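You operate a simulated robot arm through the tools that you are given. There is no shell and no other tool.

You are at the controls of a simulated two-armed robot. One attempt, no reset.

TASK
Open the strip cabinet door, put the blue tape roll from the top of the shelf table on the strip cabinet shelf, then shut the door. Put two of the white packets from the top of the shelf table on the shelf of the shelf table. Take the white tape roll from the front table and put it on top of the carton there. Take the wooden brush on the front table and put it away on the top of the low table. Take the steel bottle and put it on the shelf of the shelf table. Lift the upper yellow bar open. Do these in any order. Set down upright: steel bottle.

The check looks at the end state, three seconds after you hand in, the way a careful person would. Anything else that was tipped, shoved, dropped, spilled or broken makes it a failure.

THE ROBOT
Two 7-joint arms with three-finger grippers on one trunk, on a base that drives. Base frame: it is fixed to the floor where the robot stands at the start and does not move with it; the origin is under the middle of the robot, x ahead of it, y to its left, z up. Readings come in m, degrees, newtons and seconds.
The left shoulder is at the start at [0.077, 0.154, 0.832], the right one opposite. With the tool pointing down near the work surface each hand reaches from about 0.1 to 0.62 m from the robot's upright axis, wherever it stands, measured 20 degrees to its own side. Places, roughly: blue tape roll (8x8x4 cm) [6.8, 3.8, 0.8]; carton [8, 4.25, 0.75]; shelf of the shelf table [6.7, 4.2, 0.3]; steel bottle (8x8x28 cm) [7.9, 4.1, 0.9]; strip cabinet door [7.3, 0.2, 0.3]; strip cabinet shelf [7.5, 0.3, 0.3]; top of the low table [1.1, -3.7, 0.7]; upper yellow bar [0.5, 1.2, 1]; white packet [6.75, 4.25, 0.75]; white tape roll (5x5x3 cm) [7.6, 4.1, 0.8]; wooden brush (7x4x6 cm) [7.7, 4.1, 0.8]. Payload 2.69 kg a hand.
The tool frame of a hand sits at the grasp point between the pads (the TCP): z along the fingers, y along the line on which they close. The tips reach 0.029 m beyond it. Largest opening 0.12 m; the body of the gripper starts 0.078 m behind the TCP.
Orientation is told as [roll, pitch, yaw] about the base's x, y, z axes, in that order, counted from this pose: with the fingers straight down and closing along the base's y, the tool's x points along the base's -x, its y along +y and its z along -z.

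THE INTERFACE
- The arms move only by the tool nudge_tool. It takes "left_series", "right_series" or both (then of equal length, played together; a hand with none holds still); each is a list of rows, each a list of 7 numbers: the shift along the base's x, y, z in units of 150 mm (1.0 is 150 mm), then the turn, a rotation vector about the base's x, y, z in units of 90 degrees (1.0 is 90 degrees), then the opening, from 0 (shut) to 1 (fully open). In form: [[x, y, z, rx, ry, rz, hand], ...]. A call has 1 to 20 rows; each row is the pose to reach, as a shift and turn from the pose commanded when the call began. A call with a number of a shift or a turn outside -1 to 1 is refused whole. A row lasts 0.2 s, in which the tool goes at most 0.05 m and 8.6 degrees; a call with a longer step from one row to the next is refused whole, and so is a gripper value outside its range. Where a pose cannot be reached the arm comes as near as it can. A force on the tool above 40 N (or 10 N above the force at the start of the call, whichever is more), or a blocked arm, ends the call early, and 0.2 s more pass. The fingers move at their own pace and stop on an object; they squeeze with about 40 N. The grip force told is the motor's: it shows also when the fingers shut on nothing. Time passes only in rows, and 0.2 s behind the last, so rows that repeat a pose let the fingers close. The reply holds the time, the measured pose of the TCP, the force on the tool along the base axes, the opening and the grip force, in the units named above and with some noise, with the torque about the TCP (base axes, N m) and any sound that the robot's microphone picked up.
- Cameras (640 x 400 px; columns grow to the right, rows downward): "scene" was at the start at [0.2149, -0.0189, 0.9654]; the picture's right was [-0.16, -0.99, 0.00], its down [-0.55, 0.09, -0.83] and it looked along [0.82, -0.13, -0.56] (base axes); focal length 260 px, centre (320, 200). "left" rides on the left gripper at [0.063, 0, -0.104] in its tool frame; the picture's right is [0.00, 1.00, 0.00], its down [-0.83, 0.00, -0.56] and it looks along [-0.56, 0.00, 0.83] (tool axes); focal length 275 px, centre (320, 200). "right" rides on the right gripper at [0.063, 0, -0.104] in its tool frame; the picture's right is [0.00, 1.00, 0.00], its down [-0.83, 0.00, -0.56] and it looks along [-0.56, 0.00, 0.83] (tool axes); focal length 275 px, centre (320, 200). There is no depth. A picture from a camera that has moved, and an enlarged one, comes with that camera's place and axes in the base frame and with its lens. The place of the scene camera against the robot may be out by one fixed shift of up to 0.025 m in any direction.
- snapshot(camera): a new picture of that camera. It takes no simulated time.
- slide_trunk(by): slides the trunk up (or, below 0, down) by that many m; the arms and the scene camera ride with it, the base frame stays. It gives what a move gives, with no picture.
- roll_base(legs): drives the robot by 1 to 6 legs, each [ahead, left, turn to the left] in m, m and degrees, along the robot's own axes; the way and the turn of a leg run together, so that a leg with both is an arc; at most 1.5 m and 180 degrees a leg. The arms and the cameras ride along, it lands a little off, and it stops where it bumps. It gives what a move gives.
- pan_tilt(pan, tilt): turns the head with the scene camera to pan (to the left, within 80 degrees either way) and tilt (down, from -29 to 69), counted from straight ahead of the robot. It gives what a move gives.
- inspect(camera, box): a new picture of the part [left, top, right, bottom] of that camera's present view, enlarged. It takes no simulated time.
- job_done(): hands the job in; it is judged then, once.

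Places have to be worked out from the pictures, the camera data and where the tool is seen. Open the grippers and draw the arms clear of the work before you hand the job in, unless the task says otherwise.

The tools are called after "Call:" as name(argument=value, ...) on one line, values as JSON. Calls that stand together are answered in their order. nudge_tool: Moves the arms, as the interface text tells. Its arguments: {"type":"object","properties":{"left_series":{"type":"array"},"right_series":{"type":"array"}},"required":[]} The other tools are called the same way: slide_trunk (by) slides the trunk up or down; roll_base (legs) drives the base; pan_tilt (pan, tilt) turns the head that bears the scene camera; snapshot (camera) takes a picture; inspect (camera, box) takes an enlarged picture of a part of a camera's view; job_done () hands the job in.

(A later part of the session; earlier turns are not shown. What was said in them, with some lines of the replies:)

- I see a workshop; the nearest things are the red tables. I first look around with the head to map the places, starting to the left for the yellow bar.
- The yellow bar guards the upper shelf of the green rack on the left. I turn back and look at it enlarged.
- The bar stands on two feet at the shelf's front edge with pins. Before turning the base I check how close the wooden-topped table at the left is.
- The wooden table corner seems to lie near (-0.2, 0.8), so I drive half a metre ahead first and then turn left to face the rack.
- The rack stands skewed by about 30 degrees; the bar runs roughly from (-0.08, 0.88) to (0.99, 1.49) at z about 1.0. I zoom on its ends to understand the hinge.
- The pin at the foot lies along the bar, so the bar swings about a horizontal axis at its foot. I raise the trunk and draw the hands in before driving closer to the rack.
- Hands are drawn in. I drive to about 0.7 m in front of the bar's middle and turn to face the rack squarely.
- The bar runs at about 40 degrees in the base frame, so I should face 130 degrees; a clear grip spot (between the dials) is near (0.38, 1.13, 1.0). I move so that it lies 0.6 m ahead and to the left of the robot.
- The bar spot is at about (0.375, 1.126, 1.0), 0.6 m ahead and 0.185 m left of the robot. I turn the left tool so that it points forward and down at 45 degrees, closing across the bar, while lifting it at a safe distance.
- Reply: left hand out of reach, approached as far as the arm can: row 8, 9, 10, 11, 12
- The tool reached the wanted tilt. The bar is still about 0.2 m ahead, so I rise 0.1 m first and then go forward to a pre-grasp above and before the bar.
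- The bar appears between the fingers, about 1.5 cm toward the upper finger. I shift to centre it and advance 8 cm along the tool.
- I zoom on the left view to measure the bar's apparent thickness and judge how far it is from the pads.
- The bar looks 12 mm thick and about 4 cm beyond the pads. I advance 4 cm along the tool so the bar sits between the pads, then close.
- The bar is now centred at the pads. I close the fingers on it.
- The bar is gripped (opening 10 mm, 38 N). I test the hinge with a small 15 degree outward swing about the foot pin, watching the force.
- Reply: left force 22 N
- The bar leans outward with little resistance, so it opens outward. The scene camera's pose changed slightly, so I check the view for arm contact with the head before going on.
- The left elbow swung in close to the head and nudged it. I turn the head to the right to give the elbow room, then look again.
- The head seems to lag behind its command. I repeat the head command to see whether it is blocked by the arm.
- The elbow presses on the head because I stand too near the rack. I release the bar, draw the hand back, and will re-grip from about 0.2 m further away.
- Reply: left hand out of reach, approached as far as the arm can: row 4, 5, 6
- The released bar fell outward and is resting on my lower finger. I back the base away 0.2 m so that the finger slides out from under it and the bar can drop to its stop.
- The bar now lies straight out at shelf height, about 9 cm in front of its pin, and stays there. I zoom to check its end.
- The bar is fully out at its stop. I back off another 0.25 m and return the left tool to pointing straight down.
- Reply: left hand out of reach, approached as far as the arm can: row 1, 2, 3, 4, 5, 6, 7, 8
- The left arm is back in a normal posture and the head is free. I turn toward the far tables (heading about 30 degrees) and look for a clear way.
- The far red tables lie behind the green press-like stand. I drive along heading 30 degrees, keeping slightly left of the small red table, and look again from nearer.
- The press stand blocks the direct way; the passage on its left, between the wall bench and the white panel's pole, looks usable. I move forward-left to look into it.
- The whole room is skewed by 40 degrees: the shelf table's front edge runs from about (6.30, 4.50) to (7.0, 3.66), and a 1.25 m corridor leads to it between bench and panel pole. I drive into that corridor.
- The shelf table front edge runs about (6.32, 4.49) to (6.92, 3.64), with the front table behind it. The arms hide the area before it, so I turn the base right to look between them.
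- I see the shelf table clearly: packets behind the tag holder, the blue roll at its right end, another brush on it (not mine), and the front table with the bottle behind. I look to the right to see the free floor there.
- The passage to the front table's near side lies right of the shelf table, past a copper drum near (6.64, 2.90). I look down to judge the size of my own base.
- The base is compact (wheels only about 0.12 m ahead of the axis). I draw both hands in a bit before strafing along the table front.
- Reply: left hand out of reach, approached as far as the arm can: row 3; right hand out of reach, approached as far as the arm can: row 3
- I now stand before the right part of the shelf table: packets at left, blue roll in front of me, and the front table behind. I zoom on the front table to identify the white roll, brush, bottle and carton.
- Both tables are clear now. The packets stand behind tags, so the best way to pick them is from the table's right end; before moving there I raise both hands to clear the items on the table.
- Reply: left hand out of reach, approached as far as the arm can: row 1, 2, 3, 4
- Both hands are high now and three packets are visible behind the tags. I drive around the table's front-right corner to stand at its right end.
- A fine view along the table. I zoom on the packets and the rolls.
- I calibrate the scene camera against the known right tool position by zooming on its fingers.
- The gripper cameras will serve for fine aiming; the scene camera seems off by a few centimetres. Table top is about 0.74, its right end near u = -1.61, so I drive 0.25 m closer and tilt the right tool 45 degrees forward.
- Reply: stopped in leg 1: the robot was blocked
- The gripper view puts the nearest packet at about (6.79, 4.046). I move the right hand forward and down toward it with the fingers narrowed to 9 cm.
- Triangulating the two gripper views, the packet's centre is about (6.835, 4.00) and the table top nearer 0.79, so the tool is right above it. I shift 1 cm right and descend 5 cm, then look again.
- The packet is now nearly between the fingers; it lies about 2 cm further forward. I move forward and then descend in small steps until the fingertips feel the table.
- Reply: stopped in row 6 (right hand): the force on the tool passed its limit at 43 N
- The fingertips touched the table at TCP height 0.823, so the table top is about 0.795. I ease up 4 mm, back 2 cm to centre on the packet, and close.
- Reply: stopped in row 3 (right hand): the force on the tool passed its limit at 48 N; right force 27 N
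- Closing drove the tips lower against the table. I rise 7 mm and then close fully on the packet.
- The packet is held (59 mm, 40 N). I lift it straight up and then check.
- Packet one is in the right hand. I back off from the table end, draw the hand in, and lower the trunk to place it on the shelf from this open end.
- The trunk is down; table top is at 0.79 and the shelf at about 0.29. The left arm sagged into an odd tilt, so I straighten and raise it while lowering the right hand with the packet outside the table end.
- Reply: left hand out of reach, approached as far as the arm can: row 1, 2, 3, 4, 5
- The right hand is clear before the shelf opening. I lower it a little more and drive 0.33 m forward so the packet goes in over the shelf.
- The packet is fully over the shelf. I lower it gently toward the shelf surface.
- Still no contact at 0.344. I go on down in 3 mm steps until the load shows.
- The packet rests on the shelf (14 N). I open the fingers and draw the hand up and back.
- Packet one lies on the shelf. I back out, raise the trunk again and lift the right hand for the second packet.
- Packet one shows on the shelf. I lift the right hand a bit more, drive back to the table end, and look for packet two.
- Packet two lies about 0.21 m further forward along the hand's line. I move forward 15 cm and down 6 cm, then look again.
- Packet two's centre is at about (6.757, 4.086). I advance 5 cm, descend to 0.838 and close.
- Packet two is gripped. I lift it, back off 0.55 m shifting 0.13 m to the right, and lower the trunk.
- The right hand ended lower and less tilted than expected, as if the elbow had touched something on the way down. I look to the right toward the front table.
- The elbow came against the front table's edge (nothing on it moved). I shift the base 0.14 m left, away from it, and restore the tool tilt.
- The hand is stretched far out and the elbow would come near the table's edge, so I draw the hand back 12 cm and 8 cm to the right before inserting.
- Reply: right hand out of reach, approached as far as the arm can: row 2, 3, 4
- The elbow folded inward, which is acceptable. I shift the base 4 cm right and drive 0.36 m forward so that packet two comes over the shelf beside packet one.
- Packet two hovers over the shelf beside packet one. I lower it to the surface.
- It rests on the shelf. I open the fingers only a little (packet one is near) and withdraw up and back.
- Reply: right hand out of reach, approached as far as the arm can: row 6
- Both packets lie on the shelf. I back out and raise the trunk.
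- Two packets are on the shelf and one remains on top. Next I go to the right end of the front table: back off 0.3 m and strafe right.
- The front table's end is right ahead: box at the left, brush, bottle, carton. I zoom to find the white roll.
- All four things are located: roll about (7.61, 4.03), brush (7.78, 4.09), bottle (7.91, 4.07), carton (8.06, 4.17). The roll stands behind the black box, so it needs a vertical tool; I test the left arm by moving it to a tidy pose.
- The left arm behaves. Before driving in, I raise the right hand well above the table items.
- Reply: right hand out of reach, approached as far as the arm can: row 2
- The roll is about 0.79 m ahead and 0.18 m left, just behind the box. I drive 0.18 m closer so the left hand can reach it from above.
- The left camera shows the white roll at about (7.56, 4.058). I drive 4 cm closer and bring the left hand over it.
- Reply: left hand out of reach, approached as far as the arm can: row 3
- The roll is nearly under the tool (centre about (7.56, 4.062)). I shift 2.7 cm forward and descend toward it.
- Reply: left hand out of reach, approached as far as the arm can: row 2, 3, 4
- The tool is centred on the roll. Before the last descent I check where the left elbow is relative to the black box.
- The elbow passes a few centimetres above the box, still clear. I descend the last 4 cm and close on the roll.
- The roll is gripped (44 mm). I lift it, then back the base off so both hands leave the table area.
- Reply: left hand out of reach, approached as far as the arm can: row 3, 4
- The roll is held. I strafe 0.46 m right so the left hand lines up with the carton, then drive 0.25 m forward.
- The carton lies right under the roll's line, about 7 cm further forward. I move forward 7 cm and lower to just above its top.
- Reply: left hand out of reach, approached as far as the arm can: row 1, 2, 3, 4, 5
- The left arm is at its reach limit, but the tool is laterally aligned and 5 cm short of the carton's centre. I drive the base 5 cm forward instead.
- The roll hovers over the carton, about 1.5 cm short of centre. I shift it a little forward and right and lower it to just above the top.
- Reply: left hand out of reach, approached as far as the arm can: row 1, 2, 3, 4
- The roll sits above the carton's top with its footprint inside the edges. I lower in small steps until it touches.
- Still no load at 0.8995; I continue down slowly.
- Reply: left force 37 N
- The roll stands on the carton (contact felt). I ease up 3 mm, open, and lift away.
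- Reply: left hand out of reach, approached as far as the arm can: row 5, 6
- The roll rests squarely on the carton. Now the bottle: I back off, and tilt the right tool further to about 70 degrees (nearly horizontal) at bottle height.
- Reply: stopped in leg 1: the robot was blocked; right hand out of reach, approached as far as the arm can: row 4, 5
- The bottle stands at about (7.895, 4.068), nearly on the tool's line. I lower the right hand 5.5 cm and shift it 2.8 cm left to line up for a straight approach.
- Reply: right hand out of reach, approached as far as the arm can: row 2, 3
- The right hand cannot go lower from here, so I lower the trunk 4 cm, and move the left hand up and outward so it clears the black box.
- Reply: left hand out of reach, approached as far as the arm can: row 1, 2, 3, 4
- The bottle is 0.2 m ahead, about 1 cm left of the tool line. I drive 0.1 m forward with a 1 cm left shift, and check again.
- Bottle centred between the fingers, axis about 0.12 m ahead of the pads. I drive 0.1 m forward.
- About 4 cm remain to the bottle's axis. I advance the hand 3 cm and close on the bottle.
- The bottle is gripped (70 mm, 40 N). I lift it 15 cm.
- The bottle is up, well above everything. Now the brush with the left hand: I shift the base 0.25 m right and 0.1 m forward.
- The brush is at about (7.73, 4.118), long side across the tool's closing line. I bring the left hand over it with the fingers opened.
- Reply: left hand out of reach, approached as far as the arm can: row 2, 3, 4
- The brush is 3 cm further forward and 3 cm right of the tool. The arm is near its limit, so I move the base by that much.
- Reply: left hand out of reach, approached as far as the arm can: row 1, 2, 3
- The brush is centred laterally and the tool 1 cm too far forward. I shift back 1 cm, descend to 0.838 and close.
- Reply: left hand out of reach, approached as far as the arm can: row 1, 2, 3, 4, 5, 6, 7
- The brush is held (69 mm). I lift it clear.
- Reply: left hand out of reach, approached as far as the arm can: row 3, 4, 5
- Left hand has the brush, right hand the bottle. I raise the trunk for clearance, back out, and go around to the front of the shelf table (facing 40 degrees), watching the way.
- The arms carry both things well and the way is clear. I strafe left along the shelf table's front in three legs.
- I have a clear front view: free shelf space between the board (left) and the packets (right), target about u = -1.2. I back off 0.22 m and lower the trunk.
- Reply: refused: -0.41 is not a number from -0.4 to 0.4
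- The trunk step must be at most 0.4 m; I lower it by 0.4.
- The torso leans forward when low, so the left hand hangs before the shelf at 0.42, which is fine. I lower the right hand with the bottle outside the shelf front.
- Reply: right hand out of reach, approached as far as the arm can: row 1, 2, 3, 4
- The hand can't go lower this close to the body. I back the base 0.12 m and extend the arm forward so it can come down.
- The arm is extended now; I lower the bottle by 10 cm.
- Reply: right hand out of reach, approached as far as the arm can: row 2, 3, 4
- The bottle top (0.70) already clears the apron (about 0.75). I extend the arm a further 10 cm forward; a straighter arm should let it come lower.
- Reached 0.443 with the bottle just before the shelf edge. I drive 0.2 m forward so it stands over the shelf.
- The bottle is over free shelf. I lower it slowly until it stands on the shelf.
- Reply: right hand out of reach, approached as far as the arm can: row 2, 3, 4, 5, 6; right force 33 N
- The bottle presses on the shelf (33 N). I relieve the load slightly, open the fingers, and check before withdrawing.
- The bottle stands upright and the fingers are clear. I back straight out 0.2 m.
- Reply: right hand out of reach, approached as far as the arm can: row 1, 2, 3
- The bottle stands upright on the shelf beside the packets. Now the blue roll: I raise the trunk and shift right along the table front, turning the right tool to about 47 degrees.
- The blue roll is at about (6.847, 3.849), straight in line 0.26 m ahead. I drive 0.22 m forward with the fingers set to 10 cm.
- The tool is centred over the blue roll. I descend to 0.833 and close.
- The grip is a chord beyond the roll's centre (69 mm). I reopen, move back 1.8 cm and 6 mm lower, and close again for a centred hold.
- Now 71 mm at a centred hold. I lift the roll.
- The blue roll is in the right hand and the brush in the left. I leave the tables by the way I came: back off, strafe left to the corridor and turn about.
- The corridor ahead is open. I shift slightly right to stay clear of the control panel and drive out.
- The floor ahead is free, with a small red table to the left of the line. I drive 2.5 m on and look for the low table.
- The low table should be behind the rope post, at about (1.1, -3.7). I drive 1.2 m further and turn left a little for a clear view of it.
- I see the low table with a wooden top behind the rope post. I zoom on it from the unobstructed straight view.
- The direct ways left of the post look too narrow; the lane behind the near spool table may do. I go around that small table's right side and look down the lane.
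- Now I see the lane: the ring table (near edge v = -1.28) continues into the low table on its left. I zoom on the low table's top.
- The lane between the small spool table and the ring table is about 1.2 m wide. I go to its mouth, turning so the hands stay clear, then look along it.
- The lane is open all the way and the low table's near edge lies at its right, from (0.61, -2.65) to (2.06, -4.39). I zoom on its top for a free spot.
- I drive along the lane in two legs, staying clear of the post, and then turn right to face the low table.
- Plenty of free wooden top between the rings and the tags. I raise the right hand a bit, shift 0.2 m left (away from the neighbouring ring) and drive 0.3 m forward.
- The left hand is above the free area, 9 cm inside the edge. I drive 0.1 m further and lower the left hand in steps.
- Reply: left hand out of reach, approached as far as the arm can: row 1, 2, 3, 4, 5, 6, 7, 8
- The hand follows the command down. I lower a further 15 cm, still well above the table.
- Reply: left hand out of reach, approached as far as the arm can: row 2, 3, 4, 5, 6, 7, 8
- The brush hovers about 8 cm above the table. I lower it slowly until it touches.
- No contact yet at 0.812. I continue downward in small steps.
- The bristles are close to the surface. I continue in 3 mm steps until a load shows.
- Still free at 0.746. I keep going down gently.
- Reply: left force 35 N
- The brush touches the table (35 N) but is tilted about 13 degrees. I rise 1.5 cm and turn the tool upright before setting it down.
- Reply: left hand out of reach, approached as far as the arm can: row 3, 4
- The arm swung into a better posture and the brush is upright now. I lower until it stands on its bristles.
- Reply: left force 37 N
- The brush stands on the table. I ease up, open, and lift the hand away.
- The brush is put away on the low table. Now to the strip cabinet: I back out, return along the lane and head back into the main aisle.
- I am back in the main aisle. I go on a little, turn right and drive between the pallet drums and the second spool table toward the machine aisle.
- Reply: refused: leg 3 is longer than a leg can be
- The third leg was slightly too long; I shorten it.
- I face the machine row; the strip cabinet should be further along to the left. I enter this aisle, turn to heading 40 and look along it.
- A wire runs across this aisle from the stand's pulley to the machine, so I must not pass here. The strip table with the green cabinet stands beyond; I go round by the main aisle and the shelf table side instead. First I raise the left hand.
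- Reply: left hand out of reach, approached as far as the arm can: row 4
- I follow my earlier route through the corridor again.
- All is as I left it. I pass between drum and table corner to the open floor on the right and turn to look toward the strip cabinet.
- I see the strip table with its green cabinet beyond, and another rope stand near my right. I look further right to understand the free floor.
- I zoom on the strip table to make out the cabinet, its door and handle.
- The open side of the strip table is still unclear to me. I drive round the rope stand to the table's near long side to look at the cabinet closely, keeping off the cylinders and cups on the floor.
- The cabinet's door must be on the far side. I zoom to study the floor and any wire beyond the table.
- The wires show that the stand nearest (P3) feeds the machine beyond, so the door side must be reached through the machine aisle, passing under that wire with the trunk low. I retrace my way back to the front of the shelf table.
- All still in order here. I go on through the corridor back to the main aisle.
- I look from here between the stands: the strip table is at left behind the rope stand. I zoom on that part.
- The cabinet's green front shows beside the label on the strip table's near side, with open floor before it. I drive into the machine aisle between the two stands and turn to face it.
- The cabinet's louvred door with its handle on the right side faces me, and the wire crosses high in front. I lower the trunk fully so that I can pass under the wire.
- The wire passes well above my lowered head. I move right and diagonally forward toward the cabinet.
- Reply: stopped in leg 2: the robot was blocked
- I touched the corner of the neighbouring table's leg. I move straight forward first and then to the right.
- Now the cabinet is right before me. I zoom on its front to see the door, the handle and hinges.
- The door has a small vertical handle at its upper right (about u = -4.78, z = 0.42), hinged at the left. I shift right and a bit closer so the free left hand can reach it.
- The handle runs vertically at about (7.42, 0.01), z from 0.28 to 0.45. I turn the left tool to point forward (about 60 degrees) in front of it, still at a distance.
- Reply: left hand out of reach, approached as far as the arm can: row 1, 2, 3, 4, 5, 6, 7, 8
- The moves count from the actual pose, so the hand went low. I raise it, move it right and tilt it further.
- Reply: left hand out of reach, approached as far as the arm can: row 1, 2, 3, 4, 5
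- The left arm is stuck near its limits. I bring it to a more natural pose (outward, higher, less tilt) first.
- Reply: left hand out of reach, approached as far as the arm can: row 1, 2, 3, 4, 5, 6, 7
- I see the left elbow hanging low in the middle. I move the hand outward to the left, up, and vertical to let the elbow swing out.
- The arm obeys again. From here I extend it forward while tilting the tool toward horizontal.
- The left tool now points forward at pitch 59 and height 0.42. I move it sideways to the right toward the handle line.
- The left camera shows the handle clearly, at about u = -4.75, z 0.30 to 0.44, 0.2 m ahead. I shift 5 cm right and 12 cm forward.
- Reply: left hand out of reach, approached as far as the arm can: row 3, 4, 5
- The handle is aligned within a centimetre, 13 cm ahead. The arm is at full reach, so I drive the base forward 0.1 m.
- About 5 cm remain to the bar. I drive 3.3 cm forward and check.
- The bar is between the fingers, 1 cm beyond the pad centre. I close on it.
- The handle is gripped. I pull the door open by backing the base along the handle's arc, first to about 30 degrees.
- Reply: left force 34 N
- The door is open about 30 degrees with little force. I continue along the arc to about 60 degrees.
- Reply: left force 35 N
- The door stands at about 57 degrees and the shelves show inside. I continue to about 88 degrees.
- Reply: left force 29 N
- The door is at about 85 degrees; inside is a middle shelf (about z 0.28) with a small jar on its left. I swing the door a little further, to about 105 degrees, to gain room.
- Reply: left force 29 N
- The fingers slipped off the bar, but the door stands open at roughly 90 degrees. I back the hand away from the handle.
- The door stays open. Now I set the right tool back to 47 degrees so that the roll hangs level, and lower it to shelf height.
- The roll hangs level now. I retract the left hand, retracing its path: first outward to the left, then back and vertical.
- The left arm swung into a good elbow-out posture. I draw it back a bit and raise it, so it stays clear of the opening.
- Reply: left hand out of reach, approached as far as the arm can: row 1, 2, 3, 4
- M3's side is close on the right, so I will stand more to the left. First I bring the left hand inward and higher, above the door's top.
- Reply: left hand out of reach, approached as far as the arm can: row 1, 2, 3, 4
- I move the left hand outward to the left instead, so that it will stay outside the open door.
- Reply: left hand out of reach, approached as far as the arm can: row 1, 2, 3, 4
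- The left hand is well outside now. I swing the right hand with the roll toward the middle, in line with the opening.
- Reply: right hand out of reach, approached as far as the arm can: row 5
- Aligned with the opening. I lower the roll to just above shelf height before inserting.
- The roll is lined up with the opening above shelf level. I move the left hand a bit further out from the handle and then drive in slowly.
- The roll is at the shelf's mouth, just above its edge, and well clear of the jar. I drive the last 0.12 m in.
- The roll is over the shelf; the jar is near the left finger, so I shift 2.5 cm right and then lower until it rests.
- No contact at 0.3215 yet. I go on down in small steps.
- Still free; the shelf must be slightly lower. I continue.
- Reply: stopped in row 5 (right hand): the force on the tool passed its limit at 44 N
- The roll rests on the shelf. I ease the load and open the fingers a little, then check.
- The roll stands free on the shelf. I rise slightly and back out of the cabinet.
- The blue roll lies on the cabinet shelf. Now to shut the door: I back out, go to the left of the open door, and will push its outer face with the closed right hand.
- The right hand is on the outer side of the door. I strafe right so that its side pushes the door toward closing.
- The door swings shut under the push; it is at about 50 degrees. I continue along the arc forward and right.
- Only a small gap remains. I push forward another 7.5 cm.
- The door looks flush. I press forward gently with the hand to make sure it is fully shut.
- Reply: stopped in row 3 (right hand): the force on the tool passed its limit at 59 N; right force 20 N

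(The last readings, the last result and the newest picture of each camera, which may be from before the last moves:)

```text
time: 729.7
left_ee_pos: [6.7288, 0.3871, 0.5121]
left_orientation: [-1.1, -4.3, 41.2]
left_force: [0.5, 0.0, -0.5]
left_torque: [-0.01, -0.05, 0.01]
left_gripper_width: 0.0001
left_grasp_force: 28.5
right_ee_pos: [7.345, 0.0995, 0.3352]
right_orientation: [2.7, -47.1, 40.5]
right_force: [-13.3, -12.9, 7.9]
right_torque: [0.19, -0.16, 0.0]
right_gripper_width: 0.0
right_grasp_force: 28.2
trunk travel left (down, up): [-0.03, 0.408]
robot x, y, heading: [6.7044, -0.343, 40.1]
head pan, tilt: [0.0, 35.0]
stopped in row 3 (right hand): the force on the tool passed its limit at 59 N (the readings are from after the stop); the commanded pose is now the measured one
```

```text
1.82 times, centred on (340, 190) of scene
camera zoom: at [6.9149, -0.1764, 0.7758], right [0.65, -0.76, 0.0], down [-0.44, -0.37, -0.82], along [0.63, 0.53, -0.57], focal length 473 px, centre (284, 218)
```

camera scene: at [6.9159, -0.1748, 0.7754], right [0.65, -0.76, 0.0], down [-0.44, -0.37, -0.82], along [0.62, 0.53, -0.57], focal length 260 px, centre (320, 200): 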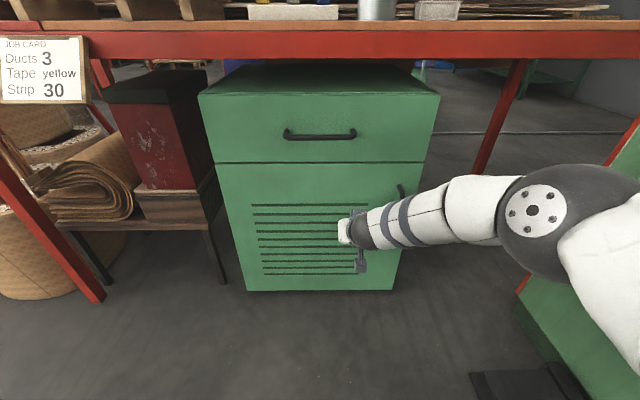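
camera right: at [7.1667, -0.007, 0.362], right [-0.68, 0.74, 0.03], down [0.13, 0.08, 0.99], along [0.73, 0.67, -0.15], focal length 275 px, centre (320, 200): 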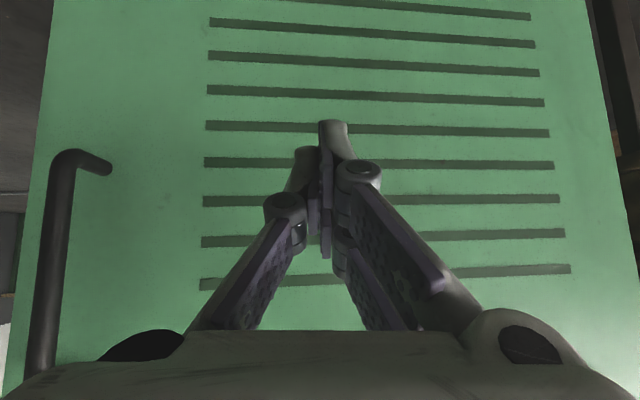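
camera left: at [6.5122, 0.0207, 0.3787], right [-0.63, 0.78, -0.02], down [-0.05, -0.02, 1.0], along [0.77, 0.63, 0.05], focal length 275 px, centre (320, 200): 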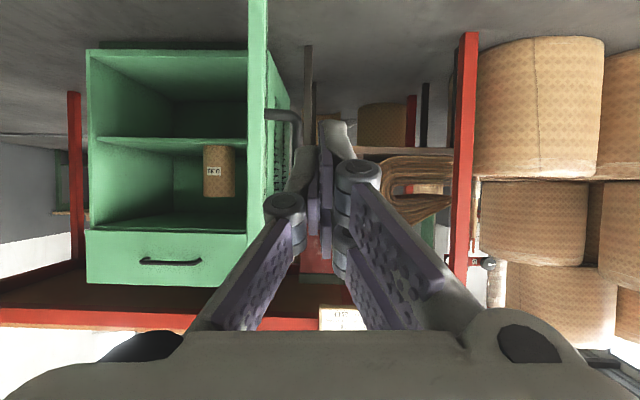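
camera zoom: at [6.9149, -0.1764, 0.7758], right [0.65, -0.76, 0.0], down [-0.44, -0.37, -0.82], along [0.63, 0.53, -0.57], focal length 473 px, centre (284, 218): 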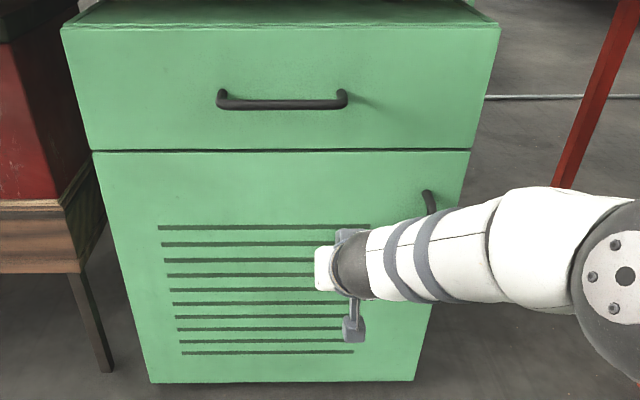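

The door is firmly shut. I back away and open both grippers with the arms clear of everything.

Call:
roll_base(legs=[[-0.3, 0.05, 0]])

Call:
nudge_tool(left_series=[[0, 0, 0, 0, 0, 0, 0.5], [0, 0, 0, 0, 0, 0, 1], [0, 0, 0, 0, 0, 0, 1]], right_series=[[0, 0, 0, 0, 0, 0, 0.5], [0, 0, 0, 0, 0, 0, 1], [0, 0, 0, 0, 0, 0, 1]])

Call:
snapshot(camera="scene")

```text
time: 731.8
left_ee_pos: [6.4684, 0.2336, 0.5121]
left_orientation: [-1.2, -4.2, 41.4]
left_force: [-0.4, 0.4, 0.1]
left_torque: [0.02, -0.01, 0.01]
left_gripper_width: 0.0
left_grasp_force: 28.2
right_ee_pos: [7.0849, -0.0534, 0.3336]
right_orientation: [2.5, -47.2, 40.7]
right_force: [-0.5, 0.0, -0.4]
right_torque: [0.0, 0.0, -0.03]
right_gripper_width: 0.0
right_grasp_force: 28.6
trunk travel left (down, up): [-0.03, 0.408]
robot x, y, heading: [6.442, -0.4984, 40.2]
head pan, tilt: [0.0, 35.0]
```

```text
time: 732.6
left_ee_pos: [6.4673, 0.2325, 0.5116]
left_orientation: [-1.1, -4.2, 41.4]
left_force: [0.8, 0.1, -0.2]
left_torque: [0.03, -0.02, 0.0]
left_gripper_width: 0.1199
left_grasp_force: 0.0
right_ee_pos: [7.0852, -0.0522, 0.3344]
right_orientation: [2.5, -47.1, 40.7]
right_force: [-0.6, 0.8, 1.2]
right_torque: [0.02, 0.03, -0.02]
right_gripper_width: 0.12
right_grasp_force: 0.0
trunk travel left (down, up): [-0.03, 0.408]
robot x, y, heading: [6.4435, -0.4986, 40.6]
head pan, tilt: [0.0, 35.0]
```

```text
taken
camera scene: at [6.6558, -0.3298, 0.7754], right [0.65, -0.76, 0.0], down [-0.44, -0.37, -0.82], along [0.62, 0.53, -0.57], focal length 260 px, centre (320, 200)
```

scene: 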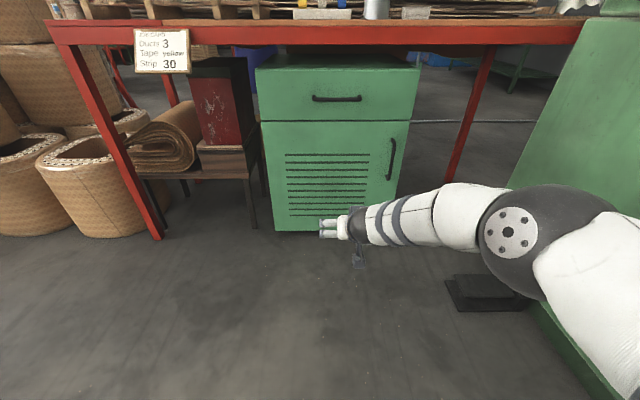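

The door is shut flush, the roll is inside, both grippers are open and the arms stand clear. All parts of the job are done: bar open, packets and upright bottle on the shelf, white roll on the carton, brush on the low table. I hand in.

Call:
job_done()

```text
The job is handed in.
```

I did all six parts of the job and handed it in; the hand-in gave no verdict. I didn't go back to recheck anything placed earlier, so each line below is as I last saw it.

- **Strip cabinet:** The blue tape roll is lying flat on the middle shelf, next to a jar that was already there. The door looked flush with the frame, and a firm push met solid resistance.
- **White packets:** Two of the three are on the lower shelf of the shelf table. The third is still on top.
- **White tape roll:** It is on top of the carton marked "LUGS" on the front table.
- **Wooden brush:** It is standing on its bristles on the low table, between the baskets and the tag holder.
- **Steel bottle:** It is standing upright on the shelf of the shelf table, between the board and the packets.
- **Upper yellow bar:** I tilted it outward about 15 degrees, and when I let go it fell out to horizontal. It was still there a few seconds later. It started upright, so it went out and down rather than up; I took that as open.

**Contacts:** The base was stopped by contact three times: at the shelf table's right end, at something behind me near the front table (probably the table with the papers), and at the table next to the strip cabinet. My right elbow also seems to have touched the edge of the front table. I saw nothing move or tip, but I didn't recheck the items on the table beside the cabinet.

At hand-in both grippers were open and the arms were clear of the work.
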